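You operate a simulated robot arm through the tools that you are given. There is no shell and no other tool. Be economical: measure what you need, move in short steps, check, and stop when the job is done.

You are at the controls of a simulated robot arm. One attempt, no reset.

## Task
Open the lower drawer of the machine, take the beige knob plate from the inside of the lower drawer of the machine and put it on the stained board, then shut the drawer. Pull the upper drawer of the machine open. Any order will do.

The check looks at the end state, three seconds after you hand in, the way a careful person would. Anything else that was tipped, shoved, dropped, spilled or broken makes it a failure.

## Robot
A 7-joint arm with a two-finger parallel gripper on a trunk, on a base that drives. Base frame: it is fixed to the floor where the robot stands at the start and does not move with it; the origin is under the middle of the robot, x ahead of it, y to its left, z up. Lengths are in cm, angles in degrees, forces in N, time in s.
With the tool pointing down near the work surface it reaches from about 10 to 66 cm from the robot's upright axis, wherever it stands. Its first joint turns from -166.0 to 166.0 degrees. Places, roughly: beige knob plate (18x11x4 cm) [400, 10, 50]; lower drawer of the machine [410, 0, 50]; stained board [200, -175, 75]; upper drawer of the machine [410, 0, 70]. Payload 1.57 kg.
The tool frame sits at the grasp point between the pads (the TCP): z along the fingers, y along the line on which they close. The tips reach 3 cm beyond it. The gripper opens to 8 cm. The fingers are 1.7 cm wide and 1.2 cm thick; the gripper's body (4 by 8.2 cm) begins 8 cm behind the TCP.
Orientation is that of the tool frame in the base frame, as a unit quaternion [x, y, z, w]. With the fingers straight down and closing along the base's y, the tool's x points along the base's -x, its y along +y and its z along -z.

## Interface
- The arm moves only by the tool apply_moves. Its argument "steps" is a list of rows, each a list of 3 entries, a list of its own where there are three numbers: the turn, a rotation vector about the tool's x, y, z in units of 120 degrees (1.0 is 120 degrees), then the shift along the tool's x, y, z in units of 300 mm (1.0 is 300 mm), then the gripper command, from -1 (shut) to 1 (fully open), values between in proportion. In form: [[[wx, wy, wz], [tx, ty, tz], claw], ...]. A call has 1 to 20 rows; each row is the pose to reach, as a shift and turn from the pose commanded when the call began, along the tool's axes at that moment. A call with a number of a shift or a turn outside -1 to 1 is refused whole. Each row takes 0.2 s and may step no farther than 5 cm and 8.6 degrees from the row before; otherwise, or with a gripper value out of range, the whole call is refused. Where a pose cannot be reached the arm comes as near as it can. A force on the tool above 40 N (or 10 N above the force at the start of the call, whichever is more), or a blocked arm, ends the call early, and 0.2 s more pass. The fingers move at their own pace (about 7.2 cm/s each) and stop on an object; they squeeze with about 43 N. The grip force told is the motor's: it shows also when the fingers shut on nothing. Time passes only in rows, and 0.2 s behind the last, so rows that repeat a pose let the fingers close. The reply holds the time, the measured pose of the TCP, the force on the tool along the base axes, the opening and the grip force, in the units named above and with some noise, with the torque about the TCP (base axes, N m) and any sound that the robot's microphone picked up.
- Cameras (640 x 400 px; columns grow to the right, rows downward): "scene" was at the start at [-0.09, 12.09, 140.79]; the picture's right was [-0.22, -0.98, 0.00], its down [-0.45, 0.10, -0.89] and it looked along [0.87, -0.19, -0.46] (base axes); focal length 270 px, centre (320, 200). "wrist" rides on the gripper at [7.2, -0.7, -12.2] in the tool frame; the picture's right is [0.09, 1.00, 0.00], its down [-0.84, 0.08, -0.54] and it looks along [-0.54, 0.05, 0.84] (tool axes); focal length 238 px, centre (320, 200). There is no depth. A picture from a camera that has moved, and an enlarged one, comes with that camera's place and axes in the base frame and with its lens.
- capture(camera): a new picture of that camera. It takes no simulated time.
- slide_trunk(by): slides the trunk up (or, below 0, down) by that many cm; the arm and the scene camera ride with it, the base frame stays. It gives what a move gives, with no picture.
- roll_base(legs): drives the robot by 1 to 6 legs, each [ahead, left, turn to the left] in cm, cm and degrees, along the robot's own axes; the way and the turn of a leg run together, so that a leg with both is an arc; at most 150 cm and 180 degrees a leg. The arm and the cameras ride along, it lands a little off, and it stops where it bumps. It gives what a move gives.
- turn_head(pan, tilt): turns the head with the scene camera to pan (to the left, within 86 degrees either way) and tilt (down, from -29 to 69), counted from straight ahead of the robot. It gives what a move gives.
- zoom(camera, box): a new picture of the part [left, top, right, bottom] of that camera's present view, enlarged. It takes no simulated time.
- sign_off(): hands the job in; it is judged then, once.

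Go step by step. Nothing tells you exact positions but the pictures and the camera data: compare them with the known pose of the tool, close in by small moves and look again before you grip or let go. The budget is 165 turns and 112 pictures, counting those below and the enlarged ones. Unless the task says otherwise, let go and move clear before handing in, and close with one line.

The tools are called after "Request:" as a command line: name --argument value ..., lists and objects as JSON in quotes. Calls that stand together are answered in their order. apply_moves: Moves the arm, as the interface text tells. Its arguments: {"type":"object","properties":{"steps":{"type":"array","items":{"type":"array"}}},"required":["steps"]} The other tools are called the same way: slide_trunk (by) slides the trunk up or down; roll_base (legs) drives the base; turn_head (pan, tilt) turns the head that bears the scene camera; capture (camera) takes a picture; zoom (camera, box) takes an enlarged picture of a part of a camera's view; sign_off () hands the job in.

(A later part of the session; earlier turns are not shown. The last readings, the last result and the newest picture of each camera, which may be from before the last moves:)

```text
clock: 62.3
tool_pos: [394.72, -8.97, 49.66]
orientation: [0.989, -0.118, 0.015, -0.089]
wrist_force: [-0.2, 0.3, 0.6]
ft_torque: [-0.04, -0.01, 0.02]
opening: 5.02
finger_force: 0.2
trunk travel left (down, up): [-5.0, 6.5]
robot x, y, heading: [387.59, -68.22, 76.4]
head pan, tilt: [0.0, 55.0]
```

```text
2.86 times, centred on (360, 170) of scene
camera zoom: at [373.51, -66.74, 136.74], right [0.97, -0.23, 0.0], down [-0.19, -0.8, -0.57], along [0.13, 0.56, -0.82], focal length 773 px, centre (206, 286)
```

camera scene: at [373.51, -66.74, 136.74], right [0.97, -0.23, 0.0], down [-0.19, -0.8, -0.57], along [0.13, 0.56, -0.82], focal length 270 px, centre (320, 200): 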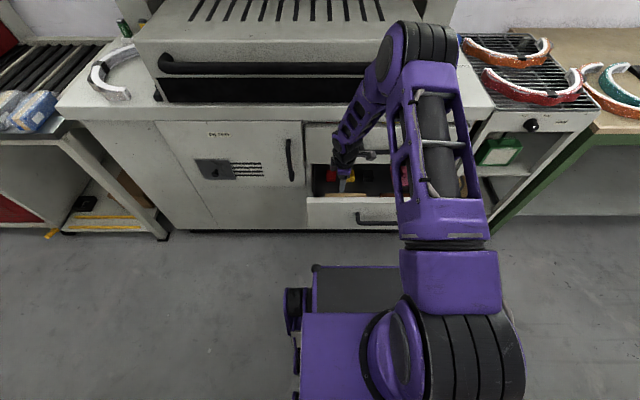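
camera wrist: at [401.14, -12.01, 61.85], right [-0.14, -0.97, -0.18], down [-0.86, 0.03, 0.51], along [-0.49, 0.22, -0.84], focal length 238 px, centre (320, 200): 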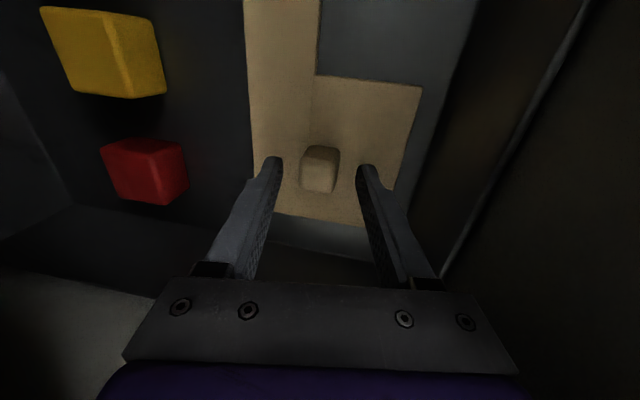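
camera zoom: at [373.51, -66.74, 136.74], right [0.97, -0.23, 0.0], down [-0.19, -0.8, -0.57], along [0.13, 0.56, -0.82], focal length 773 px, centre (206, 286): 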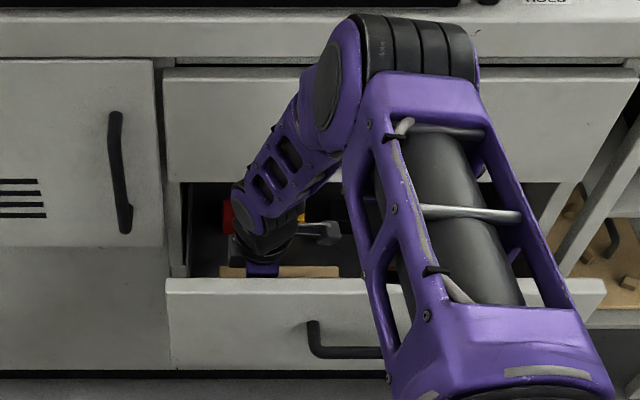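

By triangulating from all four views the knob top is really at z≈49, so the fingertips already straddle it about 2 cm deep. I'll shift slightly and close.

Request:
apply_moves --steps '[[[0, 0, 0], [0.013, 0, 0], 0.25], [[0, 0, 0], [0.013, 0, 0], -0.2], [[0, 0, 0], [0.013, 0, 0], -0.5], [[0, 0, 0], [0.013, 0, 0], -1], [[0, 0, 0], [0.013, 0, 0], -1], [[0, 0, 0], [0.013, 0, 0], -1]]'

Request:
capture --camera "wrist"

```text
clock: 63.7
tool_pos: [395.05, -9.02, 49.6]
orientation: [0.989, -0.119, 0.014, -0.089]
wrist_force: [0.1, -1.6, 6.8]
ft_torque: [-0.47, -0.05, 0.29]
opening: 2.67
finger_force: 37.5
trunk travel left (down, up): [-5.0, 6.5]
robot x, y, heading: [387.76, -68.59, 76.6]
head pan, tilt: [0.0, 55.0]
```

```text
76 pictures are left
camera wrist: at [401.52, -12.12, 61.91], right [-0.14, -0.97, -0.18], down [-0.86, 0.03, 0.51], along [-0.49, 0.22, -0.84], focal length 238 px, centre (320, 200)
```

wrist: 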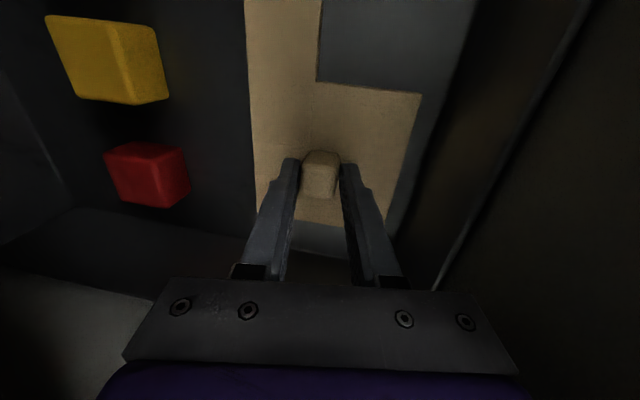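

The knob is gripped at 2.7 cm. I'll lift straight up by 4 cm and check.

Request:
apply_moves --steps '[[[0, 0, 0], [0, -0.006, -0.033], -1], [[0, 0, 0], [0, -0.0116, -0.0657], -1], [[0, 0, 0], [0, -0.0232, -0.1313], -1], [[0, 0, 0], [0, -0.0232, -0.1313], -1]]'

Request:
capture --camera "wrist"

```text
clock: 64.7
tool_pos: [395.07, -9.1, 53.62]
orientation: [0.989, -0.12, 0.014, -0.088]
wrist_force: [-0.2, -0.8, -1.8]
ft_torque: [0.0, 0.05, 0.0]
opening: 2.35
finger_force: 35.3
trunk travel left (down, up): [-5.0, 6.5]
robot x, y, heading: [387.7, -68.27, 76.5]
head pan, tilt: [0.0, 55.0]
```

```text
75 pictures are left
camera wrist: at [401.6, -12.14, 65.76], right [-0.14, -0.97, -0.18], down [-0.86, 0.03, 0.51], along [-0.49, 0.22, -0.84], focal length 238 px, centre (320, 200)
```

wrist: 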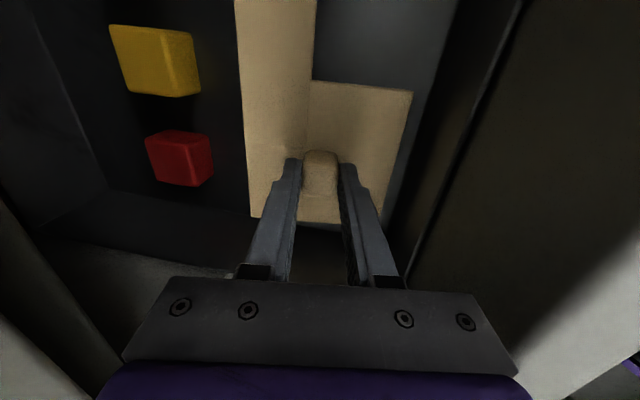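

The plate is lifted and level with the gripper. I'll raise it to clear the front panel, staying below the upper handle, then move it back over the panel.

Request:
apply_moves --steps '[[[0, 0, 0], [0, -0.019, -0.108], -1], [[0, 0, 0], [0, -0.038, -0.216], -1], [[0, 0, 0], [0, -0.057, -0.324], -1], [[0, 0, 0], [0, -0.076, -0.432], -1], [[0, 0, 0], [0, -0.095, -0.54], -1], [[0, 0, 0], [0, -0.095, -0.54], -1]]'

Request:
capture --camera "wrist"

Request:
zoom --camera "scene" --box '[280, 100, 440, 240]'

```text
clock: 66.1
tool_pos: [394.89, -9.24, 69.96]
orientation: [0.989, -0.119, 0.015, -0.086]
wrist_force: [-0.7, -1.0, -21.3]
ft_torque: [-0.96, 0.03, -0.19]
opening: 3.04
finger_force: 39.6
trunk travel left (down, up): [-5.0, 6.5]
robot x, y, heading: [387.47, -68.53, 76.6]
head pan, tilt: [0.0, 55.0]
```

```text
74 pictures are left
camera wrist: at [401.48, -12.19, 82.16], right [-0.14, -0.97, -0.17], down [-0.86, 0.03, 0.51], along [-0.49, 0.22, -0.84], focal length 238 px, centre (320, 200)
```

wrist: 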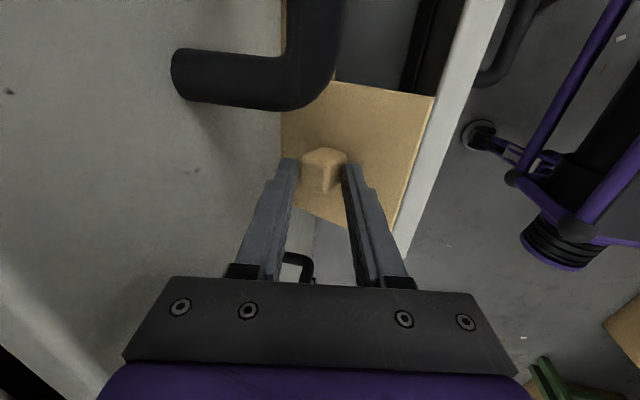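

```text
2.86 times, centred on (360, 170) of scene
camera zoom: at [373.53, -66.61, 136.73], right [0.97, -0.23, 0.0], down [-0.19, -0.8, -0.57], along [0.13, 0.56, -0.82], focal length 773 px, centre (206, 286)
```

zoom: 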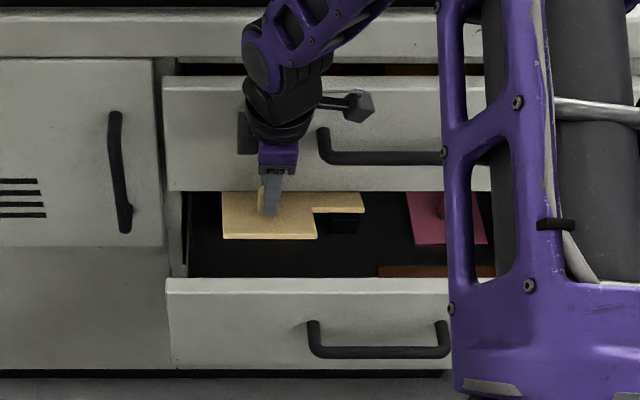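

The downward load of 21 N and the shifted grip say something is touching on the cabinet side. I'll look closer before moving.

Request:
zoom --camera "scene" --box '[325, 120, 405, 170]'

Request:
zoom --camera "wrist" --box '[220, 50, 480, 260]'

```text
8.00 times, centred on (365, 145) of scene
camera zoom: at [373.53, -66.61, 136.73], right [0.97, -0.23, 0.0], down [-0.19, -0.8, -0.57], along [0.13, 0.56, -0.82], focal length 2163 px, centre (-40, 640)
```

zoom: 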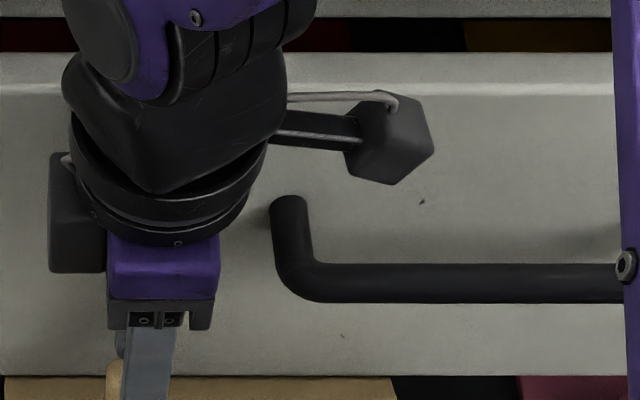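

```text
1.90 times, centred on (350, 155) of wrist
camera zoom: at [401.48, -12.19, 82.16], right [-0.14, -0.97, -0.17], down [-0.86, 0.03, 0.51], along [-0.49, 0.22, -0.84], focal length 454 px, centre (263, 286)
```

zoom: 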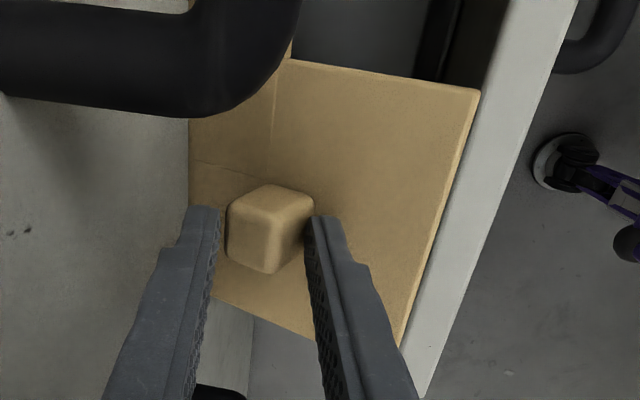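

The plate's inner edge is caught under the upper drawer front, tilting the plate. I'll lower it again so that it frees itself.

Request:
apply_moves --steps '[[[0, 0, 0], [0, 0.0116, 0.066], -1], [[0, 0, 0], [0, 0.0232, 0.131], -1], [[0, 0, 0], [0, 0.0406, 0.23], -1], [[0, 0, 0], [0, 0.0406, 0.23], -1]]'

Request:
capture --camera "wrist"

Request:
zoom --camera "scene" --box '[300, 120, 400, 220]'

```text
clock: 67.1
tool_pos: [395.01, -8.93, 62.92]
orientation: [0.989, -0.118, 0.014, -0.089]
wrist_force: [-0.7, -0.2, -2.2]
ft_torque: [0.04, 0.03, 0.02]
opening: 2.74
finger_force: 37.5
trunk travel left (down, up): [-5.0, 6.5]
robot x, y, heading: [386.98, -68.29, 76.5]
head pan, tilt: [0.0, 55.0]
```

```text
70 pictures are left
camera wrist: at [401.5, -12.1, 75.09], right [-0.14, -0.97, -0.18], down [-0.86, 0.03, 0.51], along [-0.49, 0.23, -0.84], focal length 238 px, centre (320, 200)
```

wrist: 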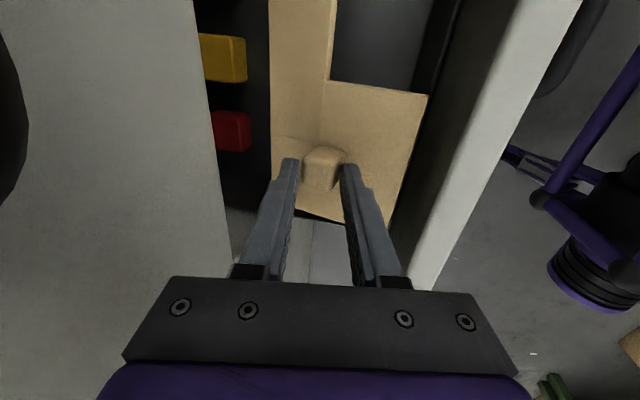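

```text
4.00 times, centred on (350, 170) of scene
camera zoom: at [373.52, -66.73, 136.74], right [0.97, -0.23, 0.0], down [-0.19, -0.8, -0.57], along [0.13, 0.56, -0.82], focal length 1082 px, centre (200, 320)
```

zoom: 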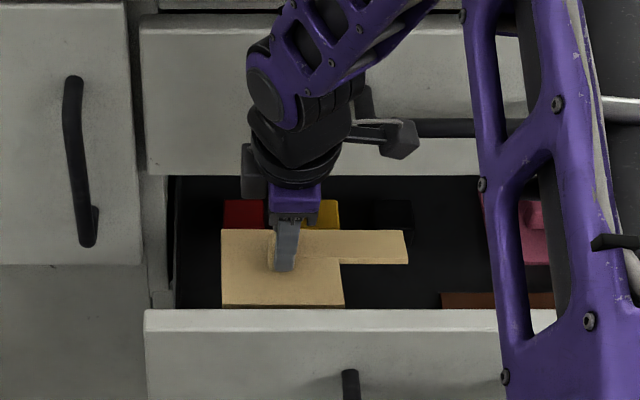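

It's free again. The inner edge has 1–2 cm of clearance and the outer edge about 2 cm from the panel. I'll shift back 1.2 cm to centre it and then lift in small steps.

Request:
apply_moves --steps '[[[0, 0, 0], [0, 0.02, -0.0035], -1], [[0, 0, 0], [0, 0.039, -0.007], -1], [[0, 0, 0], [0, 0.033, -0.04], -1], [[0, 0, 0], [0, 0.027, -0.073], -1], [[0, 0, 0], [0, 0.021, -0.105], -1], [[0, 0, 0], [0, 0.021, -0.105], -1]]'

Request:
capture --camera "wrist"

Request:
zoom --camera "scene" --box '[300, 120, 400, 220]'

```text
clock: 68.5
tool_pos: [394.62, -10.23, 65.96]
orientation: [0.989, -0.119, 0.014, -0.089]
wrist_force: [0.1, -0.3, -1.6]
ft_torque: [-0.04, 0.01, 0.0]
opening: 2.67
finger_force: 37.9
trunk travel left (down, up): [-5.0, 6.5]
robot x, y, heading: [387.57, -68.44, 76.4]
head pan, tilt: [0.0, 55.0]
```

```text
68 pictures are left
camera wrist: at [401.05, -13.31, 78.15], right [-0.14, -0.97, -0.18], down [-0.86, 0.03, 0.51], along [-0.49, 0.22, -0.84], focal length 238 px, centre (320, 200)
```

wrist: 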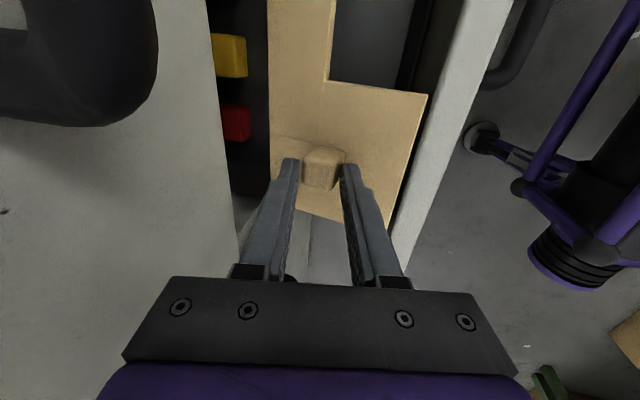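

```text
4.00 times, centred on (350, 170) of scene
camera zoom: at [373.51, -66.74, 136.74], right [0.97, -0.23, 0.0], down [-0.19, -0.8, -0.57], along [0.13, 0.56, -0.82], focal length 1082 px, centre (200, 320)
```

zoom: 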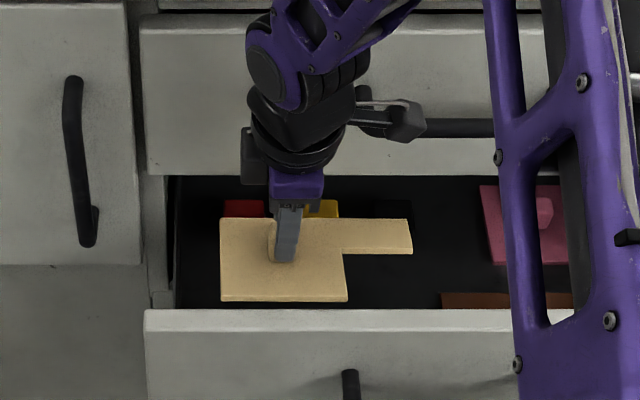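

No contact. I'll continue up with a slight move back.

Request:
apply_moves --steps '[[[0, 0, 0], [0, -0.002, -0.034], -1], [[0, 0, 0], [0, -0.002, -0.067], -1], [[0, 0, 0], [0, 0.0, -0.1], -1], [[0, 0, 0], [0, 0.0, -0.1], -1]]'

Request:
capture --camera "wrist"

Request:
zoom --camera "scene" --box '[300, 120, 400, 220]'

```text
clock: 69.5
tool_pos: [394.41, -10.76, 68.89]
orientation: [0.989, -0.118, 0.014, -0.089]
wrist_force: [0.2, 0.5, -2.0]
ft_torque: [-0.02, 0.03, -0.01]
opening: 2.69
finger_force: 37.7
trunk travel left (down, up): [-5.0, 6.5]
robot x, y, heading: [387.63, -68.37, 76.6]
head pan, tilt: [0.0, 55.0]
```

```text
66 pictures are left
camera wrist: at [400.94, -13.84, 81.1], right [-0.14, -0.97, -0.18], down [-0.86, 0.03, 0.51], along [-0.49, 0.22, -0.84], focal length 238 px, centre (320, 200)
```

wrist: 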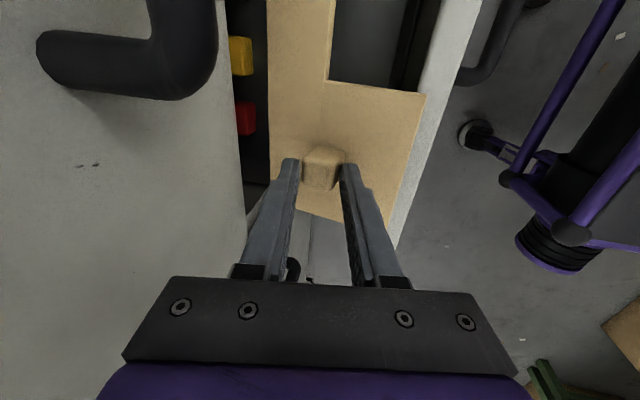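

```text
4.00 times, centred on (350, 170) of scene
camera zoom: at [373.51, -66.74, 136.74], right [0.97, -0.23, 0.0], down [-0.19, -0.8, -0.57], along [0.13, 0.56, -0.82], focal length 1082 px, centre (200, 320)
```

zoom: 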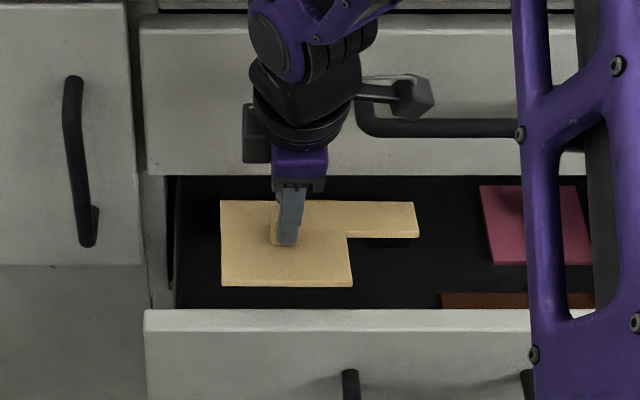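

The plate is at panel-top level with clearance. I'll move back first, away from the upper handle, and then up and further back.

Request:
apply_moves --steps '[[[0, 0, 0], [0, 0.05, -0.025], -1], [[0, 0, 0], [0, 0.1, -0.045], -1], [[0, 0, 0], [0, 0.13, -0.11], -1], [[0, 0, 0], [0, 0.17, -0.18], -1], [[0, 0, 0], [0, 0.22, -0.25], -1], [[0, 0, 0], [0, 0.32, -0.28], -1], [[0, 0, 0], [0, 0.42, -0.3], -1], [[0, 0, 0], [0, 0.55, -0.32], -1], [[0, 0, 0], [0, 0.65, -0.34], -1], [[0, 0, 0], [0, 0.65, -0.34], -1]]'

Request:
capture --camera "wrist"

Request:
capture --camera "scene"

```text
clock: 71.7
tool_pos: [389.51, -31.11, 75.33]
orientation: [0.989, -0.119, 0.015, -0.089]
wrist_force: [0.5, 0.4, -1.7]
ft_torque: [0.0, 0.03, 0.03]
opening: 2.66
finger_force: 37.5
trunk travel left (down, up): [-5.0, 6.5]
robot x, y, heading: [387.86, -68.01, 76.7]
head pan, tilt: [0.0, 55.0]
```

```text
64 pictures are left
camera wrist: at [396.11, -34.14, 87.68], right [-0.14, -0.97, -0.18], down [-0.86, 0.03, 0.51], along [-0.49, 0.23, -0.84], focal length 238 px, centre (320, 200)
```

wrist: 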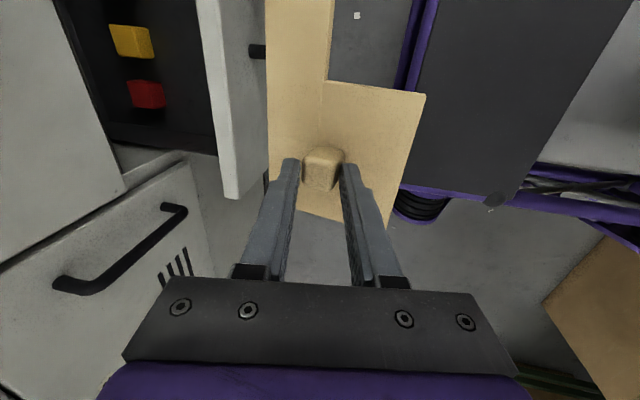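

```text
63 pictures are left
camera scene: at [373.51, -66.74, 136.74], right [0.97, -0.23, 0.0], down [-0.19, -0.8, -0.57], along [0.13, 0.56, -0.82], focal length 270 px, centre (320, 200)
```

scene: 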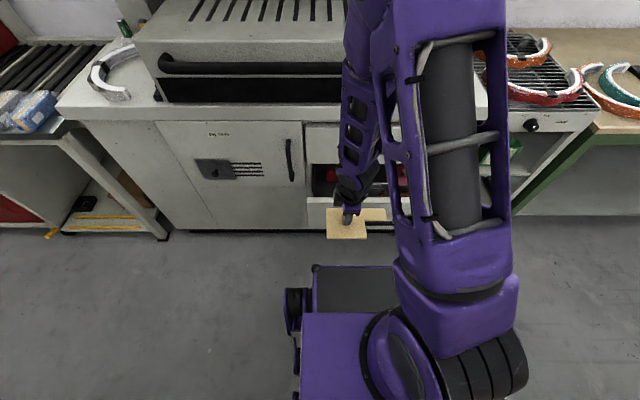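

The plate is out. I'll raise it a bit, turn the robot clockwise to face down the aisle, and look for a way to the far side of the bench where the board should lie.

Request:
apply_moves --steps '[[[0, 0, 0], [0, -0.02, -0.11], -1], [[0, 0, 0], [0, -0.04, -0.22], -1], [[0, 0, 0], [0, -0.058, -0.328], -1], [[0, 0, 0], [0, -0.058, -0.328], -1]]'

Request:
roll_base --legs '[[0, 0, -90]]'

Request:
turn_head --pan -30 --tilt 20

Request:
capture --camera "scene"

```text
clock: 72.7
tool_pos: [389.31, -31.02, 85.48]
orientation: [0.989, -0.119, 0.014, -0.088]
wrist_force: [0.5, -1.1, -0.8]
ft_torque: [0.01, 0.02, 0.01]
opening: 2.63
finger_force: 37.7
trunk travel left (down, up): [-5.0, 6.5]
robot x, y, heading: [387.69, -68.35, 76.7]
head pan, tilt: [0.0, 55.0]
```

```text
clock: 76.9
tool_pos: [424.93, -69.34, 85.38]
orientation: [-0.625, 0.776, -0.073, 0.054]
wrist_force: [-0.6, 0.3, -1.8]
ft_torque: [0.03, -0.02, -0.03]
opening: 2.6
finger_force: 37.2
trunk travel left (down, up): [-5.0, 6.5]
robot x, y, heading: [387.89, -68.09, -12.2]
head pan, tilt: [0.0, 55.0]
```

```text
clock: 78.0
tool_pos: [424.98, -69.23, 85.35]
orientation: [-0.624, 0.776, -0.072, 0.054]
wrist_force: [0.1, 0.6, -1.0]
ft_torque: [0.02, 0.0, 0.03]
opening: 2.57
finger_force: 37.2
trunk travel left (down, up): [-5.0, 6.5]
robot x, y, heading: [387.42, -68.01, -12.1]
head pan, tilt: [-30.0, 20.0]
```

```text
62 pictures are left
camera scene: at [388.6, -58.91, 141.94], right [-0.67, -0.74, 0.0], down [-0.25, 0.23, -0.94], along [0.7, -0.63, -0.34], focal length 270 px, centre (320, 200)
```

scene: 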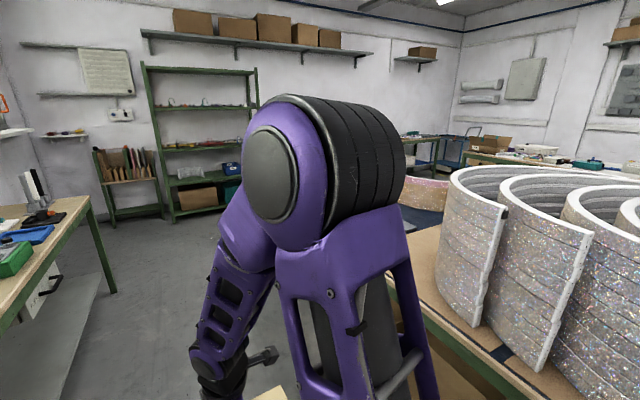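

Request:
turn_head --pan -80 --tilt 18

Request:
capture --camera "scene"

Request:
turn_head --pan 5 --tilt 20

Request:
capture --camera "scene"

```text
clock: 79.1
tool_pos: [424.96, -69.12, 85.53]
orientation: [-0.625, 0.775, -0.071, 0.054]
wrist_force: [-0.4, 0.8, -1.2]
ft_torque: [0.05, -0.03, -0.01]
opening: 2.59
finger_force: 37.1
trunk travel left (down, up): [-5.0, 6.5]
robot x, y, heading: [387.72, -68.34, -12.2]
head pan, tilt: [-80.0, 18.0]
```

```text
61 pictures are left
camera scene: at [381.35, -62.0, 142.28], right [-1.0, 0.04, 0.0], down [0.01, 0.31, -0.95], along [-0.03, -0.95, -0.31], focal length 270 px, centre (320, 200)
```

scene: 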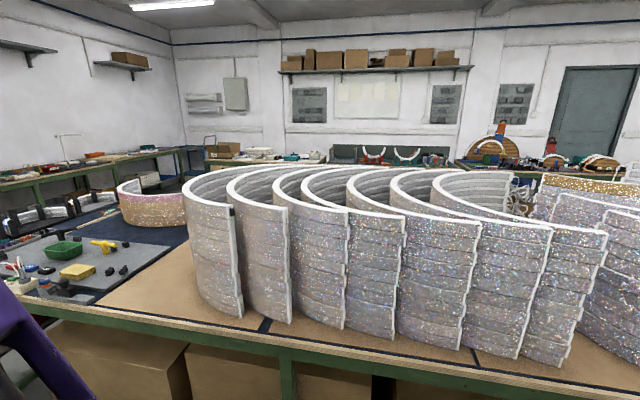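

```text
clock: 80.7
tool_pos: [424.88, -69.24, 85.22]
orientation: [-0.625, 0.776, -0.072, 0.054]
wrist_force: [-0.1, -0.1, -1.6]
ft_torque: [0.04, 0.0, 0.0]
opening: 2.57
finger_force: 36.7
trunk travel left (down, up): [-5.0, 6.5]
robot x, y, heading: [387.71, -68.06, -12.1]
head pan, tilt: [5.0, 20.0]
```

```text
60 pictures are left
camera scene: at [390.92, -53.82, 141.95], right [-0.12, -0.99, 0.0], down [-0.34, 0.04, -0.94], along [0.93, -0.12, -0.34], focal length 270 px, centre (320, 200)
```

scene: 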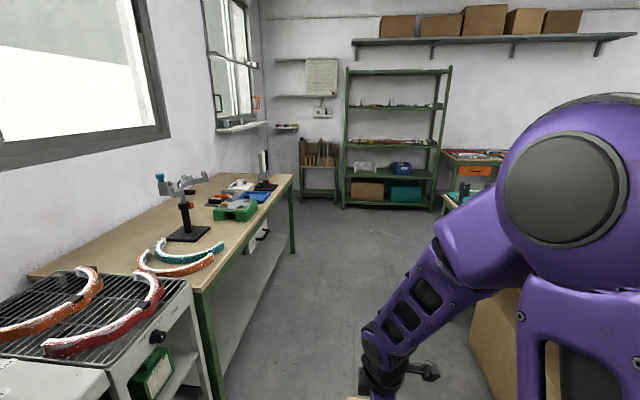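

The board must be behind the wrapped rolls on the bench's far side, so I'll go round the near end of the bench. First I'll drive back up the aisle.

Request:
roll_base --legs '[[-130, 0, 0], [-130, 0, 0], [-125, 0, 0]]'

Request:
turn_head --pan -80 --tilt 25

Request:
capture --camera "scene"

```text
clock: 99.3
tool_pos: [45.01, 0.71, 85.38]
orientation: [-0.644, 0.76, -0.071, 0.055]
wrist_force: [0.4, 0.5, -2.5]
ft_torque: [0.05, 0.0, 0.0]
opening: 2.39
finger_force: 36.0
trunk travel left (down, up): [-5.0, 6.5]
robot x, y, heading: [8.12, -0.11, -9.5]
head pan, tilt: [5.0, 20.0]
```

```text
clock: 100.9
tool_pos: [45.0, 0.72, 85.42]
orientation: [-0.644, 0.76, -0.07, 0.056]
wrist_force: [1.2, -1.4, -0.9]
ft_torque: [0.04, -0.02, -0.01]
opening: 2.41
finger_force: 35.8
trunk travel left (down, up): [-5.0, 6.5]
robot x, y, heading: [7.54, -0.31, -9.2]
head pan, tilt: [-80.0, 25.0]
```

```text
59 pictures are left
camera scene: at [1.08, 5.86, 141.14], right [-1.0, -0.02, 0.0], down [-0.01, 0.42, -0.91], along [0.01, -0.91, -0.42], focal length 270 px, centre (320, 200)
```

scene: 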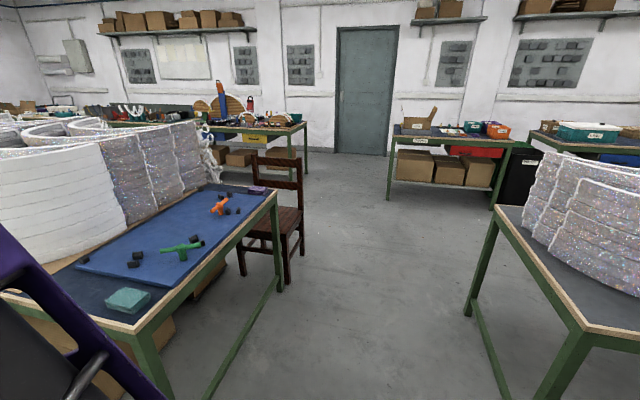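

A clear corridor runs past the bench end, with the chair on its left side. I'll back up slightly, turn right, and drive through the middle of it.

Request:
roll_base --legs '[[-17, 0, 0], [0, 0, -87], [130, 0, 0]]'

Request:
turn_head --pan 35 --tilt 25

Request:
capture --camera "scene"

```text
clock: 112.4
tool_pos: [-29.34, -163.71, 85.44]
orientation: [0.088, 0.992, -0.09, -0.011]
wrist_force: [-0.7, 0.7, -2.1]
ft_torque: [0.04, -0.03, 0.02]
opening: 2.33
finger_force: 35.9
trunk travel left (down, up): [-5.0, 6.5]
robot x, y, heading: [-29.86, -126.08, -99.8]
head pan, tilt: [-80.0, 25.0]
```

```text
clock: 114.4
tool_pos: [-29.31, -163.65, 85.45]
orientation: [0.088, 0.992, -0.089, -0.011]
wrist_force: [0.2, 0.3, -1.6]
ft_torque: [0.02, -0.03, 0.03]
opening: 2.35
finger_force: 35.2
trunk travel left (down, up): [-5.0, 6.5]
robot x, y, heading: [-30.1, -126.35, -99.9]
head pan, tilt: [35.0, 25.0]
```

```text
58 pictures are left
camera scene: at [-10.76, -128.08, 141.14], right [-0.91, -0.43, 0.0], down [-0.18, 0.38, -0.91], along [0.39, -0.82, -0.42], focal length 270 px, centre (320, 200)
```

scene: 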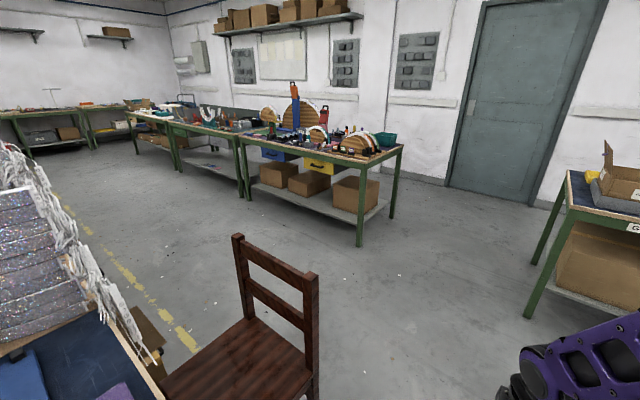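

The far aisle is open. I'll pass the chair, turn left, and look along the far side of the bench.

Request:
roll_base --legs '[[126, 20, 0], [0, 0, 97]]'

Request:
turn_head --pan 35 --tilt 20

Request:
capture --camera "scene"

```text
clock: 125.1
tool_pos: [4.2, -249.04, 85.35]
orientation: [-0.693, 0.716, -0.067, 0.06]
wrist_force: [0.1, 0.7, -1.7]
ft_torque: [0.02, 0.02, -0.02]
opening: 2.31
finger_force: 35.7
trunk travel left (down, up): [-5.0, 6.5]
robot x, y, heading: [-32.62, -255.19, -1.5]
head pan, tilt: [35.0, 25.0]
```

```text
clock: 125.8
tool_pos: [4.26, -249.13, 85.36]
orientation: [-0.691, 0.717, -0.068, 0.059]
wrist_force: [0.0, -0.1, -2.2]
ft_torque: [0.02, 0.04, 0.03]
opening: 2.32
finger_force: 35.8
trunk travel left (down, up): [-5.0, 6.5]
robot x, y, heading: [-32.64, -254.79, -1.6]
head pan, tilt: [35.0, 20.0]
```

```text
57 pictures are left
camera scene: at [-33.48, -235.53, 141.95], right [0.55, -0.84, 0.0], down [-0.29, -0.19, -0.94], along [0.78, 0.52, -0.34], focal length 270 px, centre (320, 200)
```

scene: 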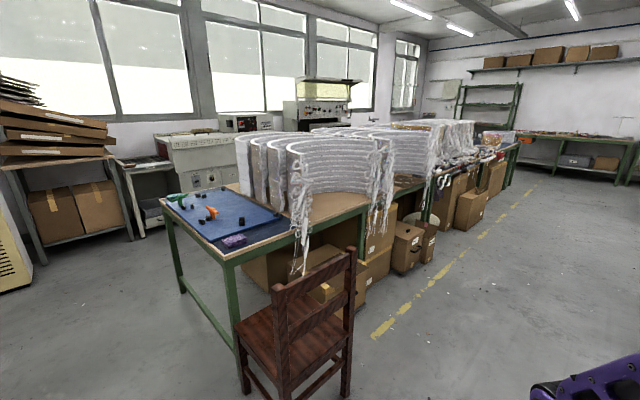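

Request:
zoom --camera "scene" --box '[340, 120, 540, 240]'

Request:
roll_base --legs '[[140, 0, 0]]'

Request:
turn_head --pan 60 --tilt 28

Request:
capture --camera "scene"

```text
3.20 times, centred on (440, 180) of scene
camera zoom: at [-33.48, -235.53, 141.95], right [0.55, -0.84, 0.0], down [-0.29, -0.19, -0.94], along [0.78, 0.52, -0.34], focal length 865 px, centre (-64, 264)
```

zoom: 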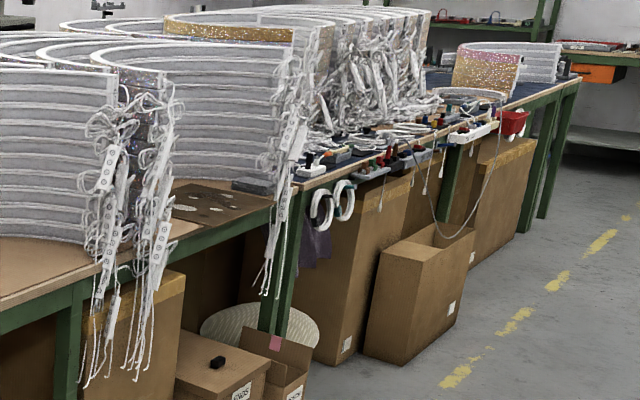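

```text
clock: 132.8
tool_pos: [144.84, -252.43, 85.43]
orientation: [-0.695, 0.714, -0.067, 0.06]
wrist_force: [0.0, 0.1, -2.0]
ft_torque: [0.06, 0.03, 0.0]
opening: 2.33
finger_force: 35.7
trunk travel left (down, up): [-5.0, 6.5]
robot x, y, heading: [108.36, -258.54, -1.3]
head pan, tilt: [35.0, 20.0]
```

```text
clock: 133.7
tool_pos: [144.79, -252.27, 85.35]
orientation: [-0.694, 0.714, -0.067, 0.06]
wrist_force: [0.4, 0.0, -1.4]
ft_torque: [0.03, 0.03, 0.03]
opening: 2.35
finger_force: 35.0
trunk travel left (down, up): [-5.0, 6.5]
robot x, y, heading: [107.78, -258.68, -1.3]
head pan, tilt: [60.0, 28.0]
```

```text
55 pictures are left
camera scene: at [103.97, -236.44, 140.66], right [0.85, -0.52, 0.0], down [-0.24, -0.4, -0.88], along [0.46, 0.75, -0.47], focal length 270 px, centre (320, 200)
```

scene: 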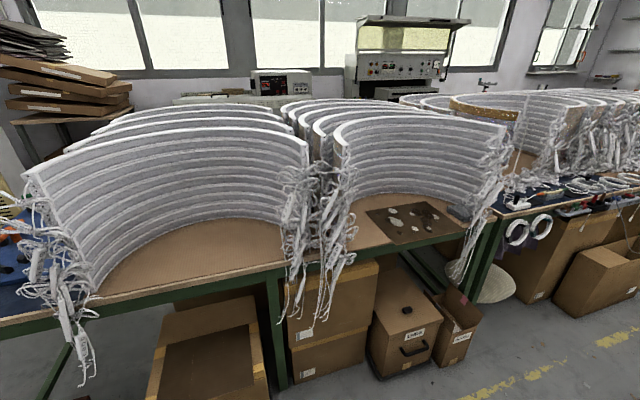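

The stained board is visible near the bench's far edge, centred at about (192,-171), with a roll curving behind it. I'll level the tool, drive alongside, turn to face it and look again.

Request:
apply_moves --steps '[[[-0.03, 0, 0], [0, -0.012, -0.07], -1], [[-0.06, 0, 0], [0, -0.024, -0.13], -1], [[-0.0833, 0, 0], [0, -0.0348, -0.197], -1], [[-0.0833, 0, 0], [0, -0.0348, -0.197], -1]]'

Request:
roll_base --legs '[[62, -8, 0], [0, 0, 77.5]]'

Request:
turn_head --pan 0 --tilt 45

Request:
capture --camera "scene"

Request:
capture --camera "wrist"

```text
clock: 134.7
tool_pos: [144.73, -252.36, 91.3]
orientation: [-0.697, 0.717, -0.004, -0.002]
wrist_force: [-1.1, -0.6, -1.3]
ft_torque: [0.05, 0.01, -0.04]
opening: 2.32
finger_force: 35.5
trunk travel left (down, up): [-5.0, 6.5]
robot x, y, heading: [107.6, -258.15, -1.2]
head pan, tilt: [60.0, 28.0]
```

```text
clock: 141.6
tool_pos: [171.92, -230.68, 91.32]
orientation: [0.992, -0.129, 0.003, -0.002]
wrist_force: [-0.4, 0.5, -1.2]
ft_torque: [-0.02, 0.05, 0.0]
opening: 2.34
finger_force: 35.7
trunk travel left (down, up): [-5.0, 6.5]
robot x, y, heading: [169.49, -267.55, 75.7]
head pan, tilt: [60.0, 28.0]
```

```text
clock: 142.9
tool_pos: [171.84, -230.66, 91.31]
orientation: [0.992, -0.129, 0.004, -0.002]
wrist_force: [0.0, 1.1, -1.1]
ft_torque: [-0.01, 0.01, 0.03]
opening: 2.34
finger_force: 35.7
trunk travel left (down, up): [-5.0, 6.5]
robot x, y, heading: [169.44, -267.9, 75.5]
head pan, tilt: [0.0, 45.0]
```

```text
54 pictures are left
camera scene: at [155.67, -265.07, 138.09], right [0.97, -0.25, 0.0], down [-0.18, -0.68, -0.71], along [0.18, 0.68, -0.71], focal length 270 px, centre (320, 200)
```

scene: 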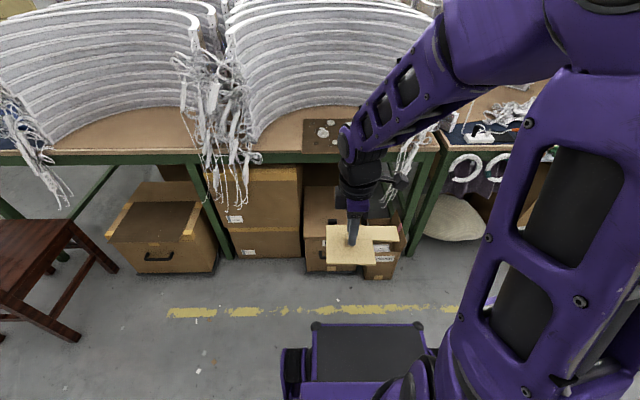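

```text
53 pictures are left
camera wrist: at [178.88, -231.77, 103.69], right [-0.17, -0.99, 0.0], down [-0.83, 0.14, 0.54], along [-0.53, 0.09, -0.84], focal length 238 px, centre (320, 200)
```

wrist: 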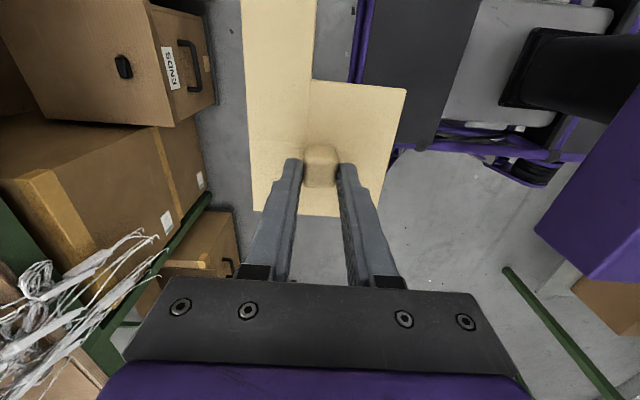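

The board's left edge is at about x=172–177. The arm is folded with its elbow out to the right, so I'll extend it here in free space before driving in, and raise the trunk for clearance.

Request:
slide_trunk --by 6.4

Request:
apply_moves --steps '[[[0, 0, 0], [0.025, -0.08, 0.02], -1], [[0, 0, 0], [0.05, -0.16, 0.04], -1], [[0, 0, 0], [0.075, -0.24, 0.06], -1], [[0, 0, 0], [0.1, -0.32, 0.08], -1], [[0, 0, 0], [0.125, -0.4, 0.1], -1], [[0, 0, 0], [0.15, -0.48, 0.12], -1], [[0, 0, 0], [0.175, -0.56, 0.14], -1], [[0, 0, 0], [0.2, -0.64, 0.16], -1], [[0, 0, 0], [0.22, -0.72, 0.18], -1], [[0, 0, 0], [0.233, -0.8, 0.19], -1], [[0, 0, 0], [0.233, -0.8, 0.19], -1]]'

Request:
capture --camera "scene"

Request:
capture --camera "wrist"

```text
clock: 143.9
tool_pos: [171.86, -230.68, 97.68]
orientation: [0.992, -0.129, 0.004, -0.002]
wrist_force: [0.8, -0.6, -2.4]
ft_torque: [-0.03, 0.05, -0.02]
opening: 2.33
finger_force: 35.8
trunk travel left (down, up): [-11.4, 0.1]
robot x, y, heading: [169.36, -267.74, 75.6]
head pan, tilt: [0.0, 45.0]
```

```text
clock: 146.3
tool_pos: [184.94, -209.11, 92.17]
orientation: [0.992, -0.129, 0.004, -0.001]
wrist_force: [-0.5, 0.9, -1.8]
ft_torque: [0.0, 0.01, -0.01]
opening: 2.35
finger_force: 35.5
trunk travel left (down, up): [-11.4, 0.1]
robot x, y, heading: [169.49, -267.79, 75.4]
head pan, tilt: [0.0, 45.0]
```

```text
52 pictures are left
camera scene: at [155.68, -265.06, 144.48], right [0.97, -0.25, 0.0], down [-0.18, -0.68, -0.71], along [0.18, 0.68, -0.71], focal length 270 px, centre (320, 200)
```

scene: 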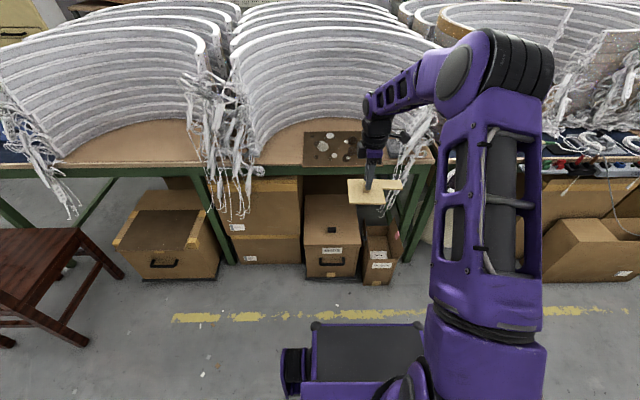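

```text
51 pictures are left
camera wrist: at [191.97, -210.36, 104.53], right [-0.17, -0.99, 0.0], down [-0.83, 0.14, 0.54], along [-0.53, 0.09, -0.84], focal length 238 px, centre (320, 200)
```

wrist: 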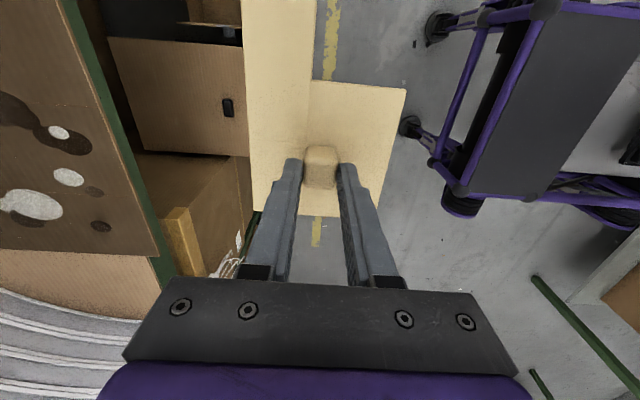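

The elbow still sticks out right at roughly (212,-212,122), which would meet the roll's end post (212,-188, top 120) if I drove in. I'll stretch further and lower to see whether the elbow comes into line.

Request:
apply_moves --steps '[[[0, 0, 0], [-0.05, -0.07, 0.07], -1], [[0, 0, 0], [-0.1, -0.14, 0.14], -1], [[0, 0, 0], [-0.15, -0.2, 0.22], -1], [[0, 0, 0], [-0.2, -0.25, 0.3], -1], [[0, 0, 0], [-0.2, -0.25, 0.3], -1]]'

Request:
capture --camera "scene"

```text
clock: 147.5
tool_pos: [180.95, -200.49, 83.22]
orientation: [0.992, -0.129, 0.004, 0.0]
wrist_force: [0.4, -0.5, -1.0]
ft_torque: [-0.03, 0.03, 0.0]
opening: 2.34
finger_force: 35.9
trunk travel left (down, up): [-11.4, 0.1]
robot x, y, heading: [169.63, -267.69, 75.6]
head pan, tilt: [0.0, 45.0]
```

```text
50 pictures are left
camera scene: at [155.67, -265.05, 144.48], right [0.97, -0.25, 0.0], down [-0.18, -0.68, -0.71], along [0.18, 0.68, -0.71], focal length 270 px, centre (320, 200)
```

scene: 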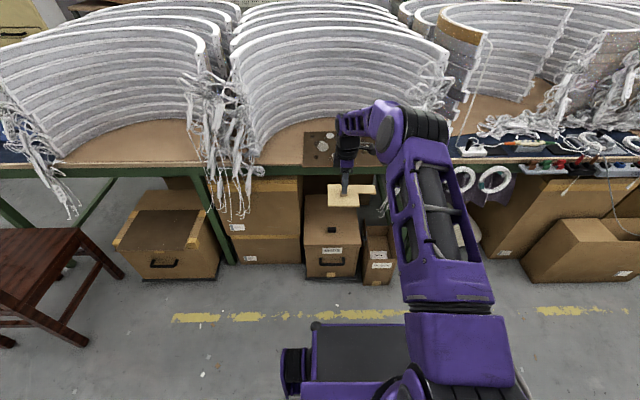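

The arm is now nearly straight with the elbow much closer in. I'll place the plate on the left-centre of the board to keep the elbow clear of the right-hand cables. First I'll raise slightly, then drive in partway and check.

Request:
apply_moves --steps '[[[0, 0, 0], [0, 0, -0.05], -1], [[0, 0, 0], [0, 0, -0.05], -1]]'

Request:
roll_base --legs '[[0, 7, 0], [18, 0, 0]]'

Request:
capture --camera "scene"

Request:
capture --camera "wrist"

```text
clock: 148.1
tool_pos: [181.01, -200.47, 84.82]
orientation: [0.992, -0.129, 0.003, -0.001]
wrist_force: [0.7, -0.3, -1.4]
ft_torque: [-0.04, 0.03, -0.01]
opening: 2.35
finger_force: 35.3
trunk travel left (down, up): [-11.4, 0.1]
robot x, y, heading: [169.41, -267.96, 75.6]
head pan, tilt: [0.0, 45.0]
```

```text
clock: 150.8
tool_pos: [177.54, -181.28, 84.71]
orientation: [0.992, -0.126, -0.002, 0.007]
wrist_force: [-1.4, -3.8, 3.9]
ft_torque: [-0.15, -0.48, -0.45]
opening: 2.38
finger_force: 35.9
trunk travel left (down, up): [-11.4, 0.1]
robot x, y, heading: [167.21, -248.09, 75.9]
head pan, tilt: [0.0, 45.0]
stopped in leg 2: the force on the tool passed its limit at 43 N (the readings are from after the stop); the commanded pose is now the measured one
```

```text
49 pictures are left
camera scene: at [153.36, -245.66, 144.48], right [0.97, -0.24, 0.0], down [-0.17, -0.69, -0.71], along [0.17, 0.69, -0.71], focal length 270 px, centre (320, 200)
```

scene: 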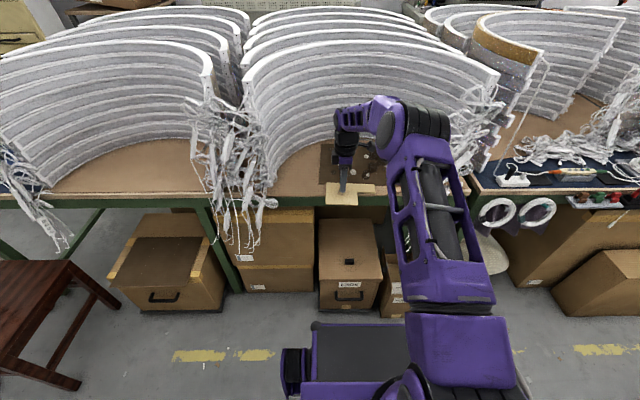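

```text
48 pictures are left
camera wrist: at [184.78, -182.2, 96.93], right [-0.16, -0.99, 0.02], down [-0.83, 0.14, 0.54], along [-0.54, 0.07, -0.84], focal length 238 px, centre (320, 200)
```

wrist: 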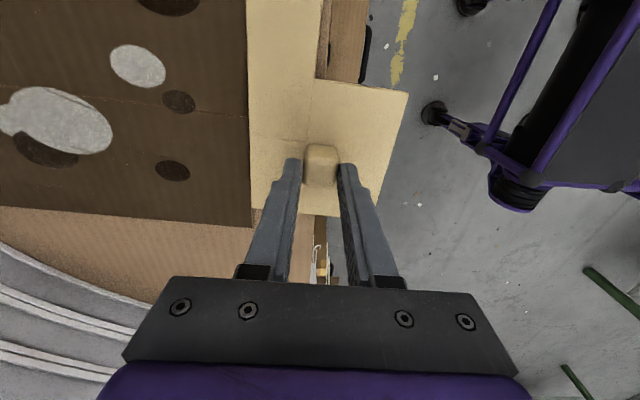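

The plate's leading edge touched the bench edge, so the bench top is nearer z≈78. I'll back off 3 cm and raise 5 cm before continuing.

Request:
roll_base --legs '[[-3, 0, 0]]'

Request:
apply_moves --steps '[[[0, 0, 0], [0, 0, -0.06], -1], [[0, 0, 0], [0, 0, -0.12], -1], [[0, 0, 0], [0, 0, -0.18], -1], [[0, 0, 0], [0, 0, -0.18], -1]]'

Request:
capture --camera "wrist"

Request:
zoom --camera "scene" --box '[280, 80, 480, 220]'

```text
clock: 151.6
tool_pos: [176.86, -184.0, 84.55]
orientation: [0.992, -0.125, -0.002, 0.008]
wrist_force: [-0.1, 0.0, -1.8]
ft_torque: [0.01, 0.03, 0.01]
opening: 2.34
finger_force: 35.6
trunk travel left (down, up): [-11.4, 0.1]
robot x, y, heading: [166.8, -251.43, 75.8]
head pan, tilt: [0.0, 45.0]
```

```text
clock: 152.6
tool_pos: [176.92, -183.96, 89.96]
orientation: [0.992, -0.125, -0.002, 0.008]
wrist_force: [-0.9, 0.3, -2.5]
ft_torque: [0.03, 0.0, 0.01]
opening: 2.34
finger_force: 35.6
trunk travel left (down, up): [-11.4, 0.1]
robot x, y, heading: [166.56, -251.04, 75.9]
head pan, tilt: [0.0, 45.0]
```

```text
47 pictures are left
camera wrist: at [184.16, -184.94, 102.21], right [-0.16, -0.99, 0.01], down [-0.83, 0.14, 0.54], along [-0.54, 0.07, -0.84], focal length 238 px, centre (320, 200)
```

wrist: 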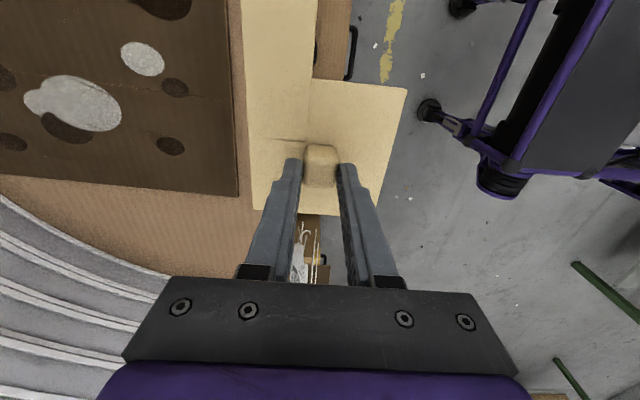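

```text
2.86 times, centred on (380, 150) of scene
camera zoom: at [152.66, -248.48, 144.48], right [0.97, -0.24, 0.0], down [-0.17, -0.69, -0.71], along [0.17, 0.69, -0.71], focal length 773 px, centre (149, 343)
```

zoom: 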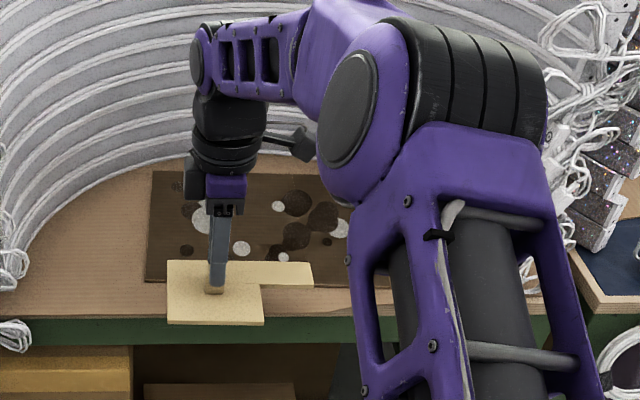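

The arm clears but the elbow would pass close to the cables on the right. I'll swing the base clockwise 12° about the tool, stepping left at the same time, to bring the elbow away from them.

Request:
roll_base --legs '[[-2, 14, -12]]'

Request:
apply_moves --steps '[[[0, 0, -0.05], [0, 0, 0], -1], [[0, 0, -0.1], [0, 0, 0], -1], [[0, 0, -0.1], [0, 0, 0], -1]]'

Request:
capture --camera "scene"

Request:
capture --camera "wrist"

```text
clock: 154.6
tool_pos: [176.85, -184.76, 89.92]
orientation: [0.973, -0.23, -0.003, 0.007]
wrist_force: [-0.2, -0.4, -1.2]
ft_torque: [0.01, 0.08, 0.0]
opening: 2.35
finger_force: 36.0
trunk travel left (down, up): [-11.4, 0.1]
robot x, y, heading: [152.02, -248.33, 63.8]
head pan, tilt: [0.0, 45.0]
```

```text
clock: 155.4
tool_pos: [176.82, -184.68, 89.79]
orientation: [0.992, -0.126, -0.003, 0.006]
wrist_force: [-0.4, 0.0, -2.7]
ft_torque: [0.01, -0.02, 0.01]
opening: 2.36
finger_force: 36.1
trunk travel left (down, up): [-11.4, 0.1]
robot x, y, heading: [152.25, -247.96, 63.8]
head pan, tilt: [0.0, 45.0]
```

```text
45 pictures are left
camera scene: at [139.49, -242.57, 144.48], right [0.9, -0.44, 0.0], down [-0.31, -0.63, -0.71], along [0.31, 0.63, -0.71], focal length 270 px, centre (320, 200)
```

scene: 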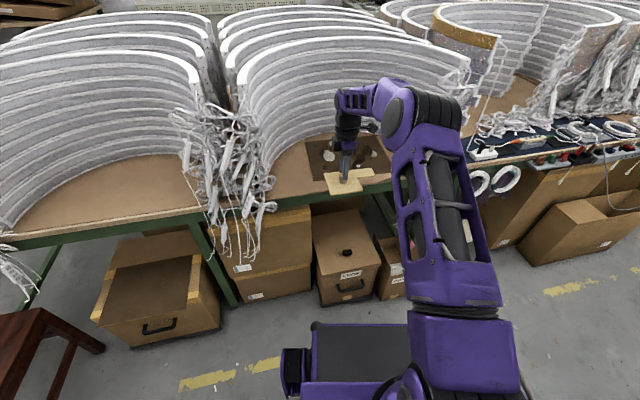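

```text
44 pictures are left
camera wrist: at [184.04, -185.65, 102.13], right [-0.16, -0.99, 0.01], down [-0.82, 0.14, 0.55], along [-0.54, 0.08, -0.84], focal length 238 px, centre (320, 200)
```

wrist: 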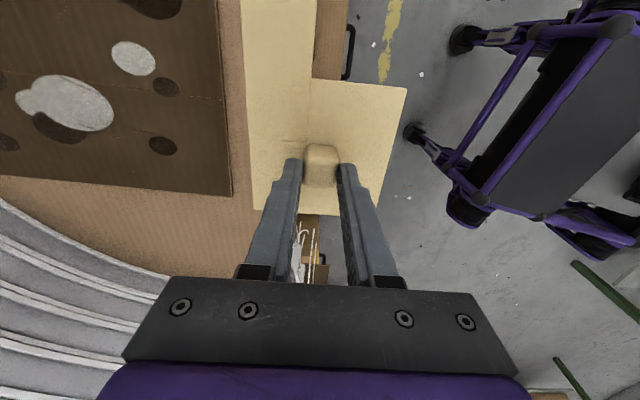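

I'll drive in halfway and check the elbow's clearance.

Request:
roll_base --legs '[[8, 2, 0]]'

Request:
zoom --camera "scene" --box '[300, 50, 500, 220]'

Request:
capture --camera "wrist"

```text
clock: 156.5
tool_pos: [178.65, -176.68, 89.89]
orientation: [0.992, -0.127, -0.004, 0.007]
wrist_force: [0.2, -0.2, -1.0]
ft_torque: [0.0, 0.0, 0.01]
opening: 2.34
finger_force: 35.6
trunk travel left (down, up): [-11.4, 0.1]
robot x, y, heading: [154.1, -239.98, 63.6]
head pan, tilt: [0.0, 45.0]
```

```text
2.35 times, centred on (400, 135) of scene
camera zoom: at [141.33, -234.45, 144.48], right [0.9, -0.44, 0.0], down [-0.31, -0.63, -0.71], along [0.31, 0.63, -0.71], focal length 636 px, centre (132, 353)
```

zoom: 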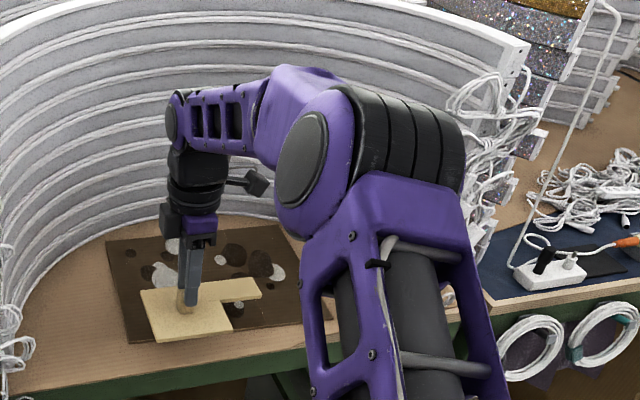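

```text
42 pictures are left
camera wrist: at [185.88, -177.54, 102.15], right [-0.16, -0.99, 0.01], down [-0.82, 0.14, 0.55], along [-0.54, 0.08, -0.84], focal length 238 px, centre (320, 200)
```

wrist: 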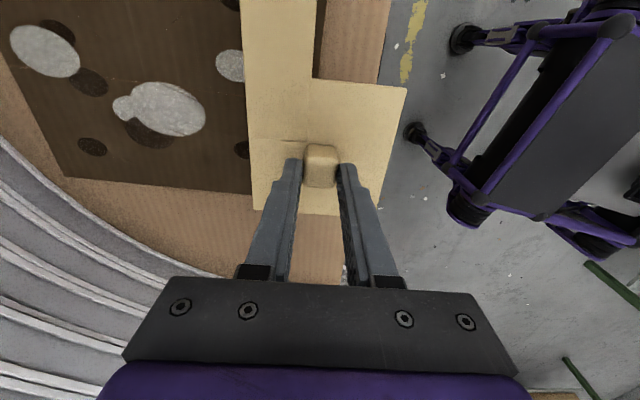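

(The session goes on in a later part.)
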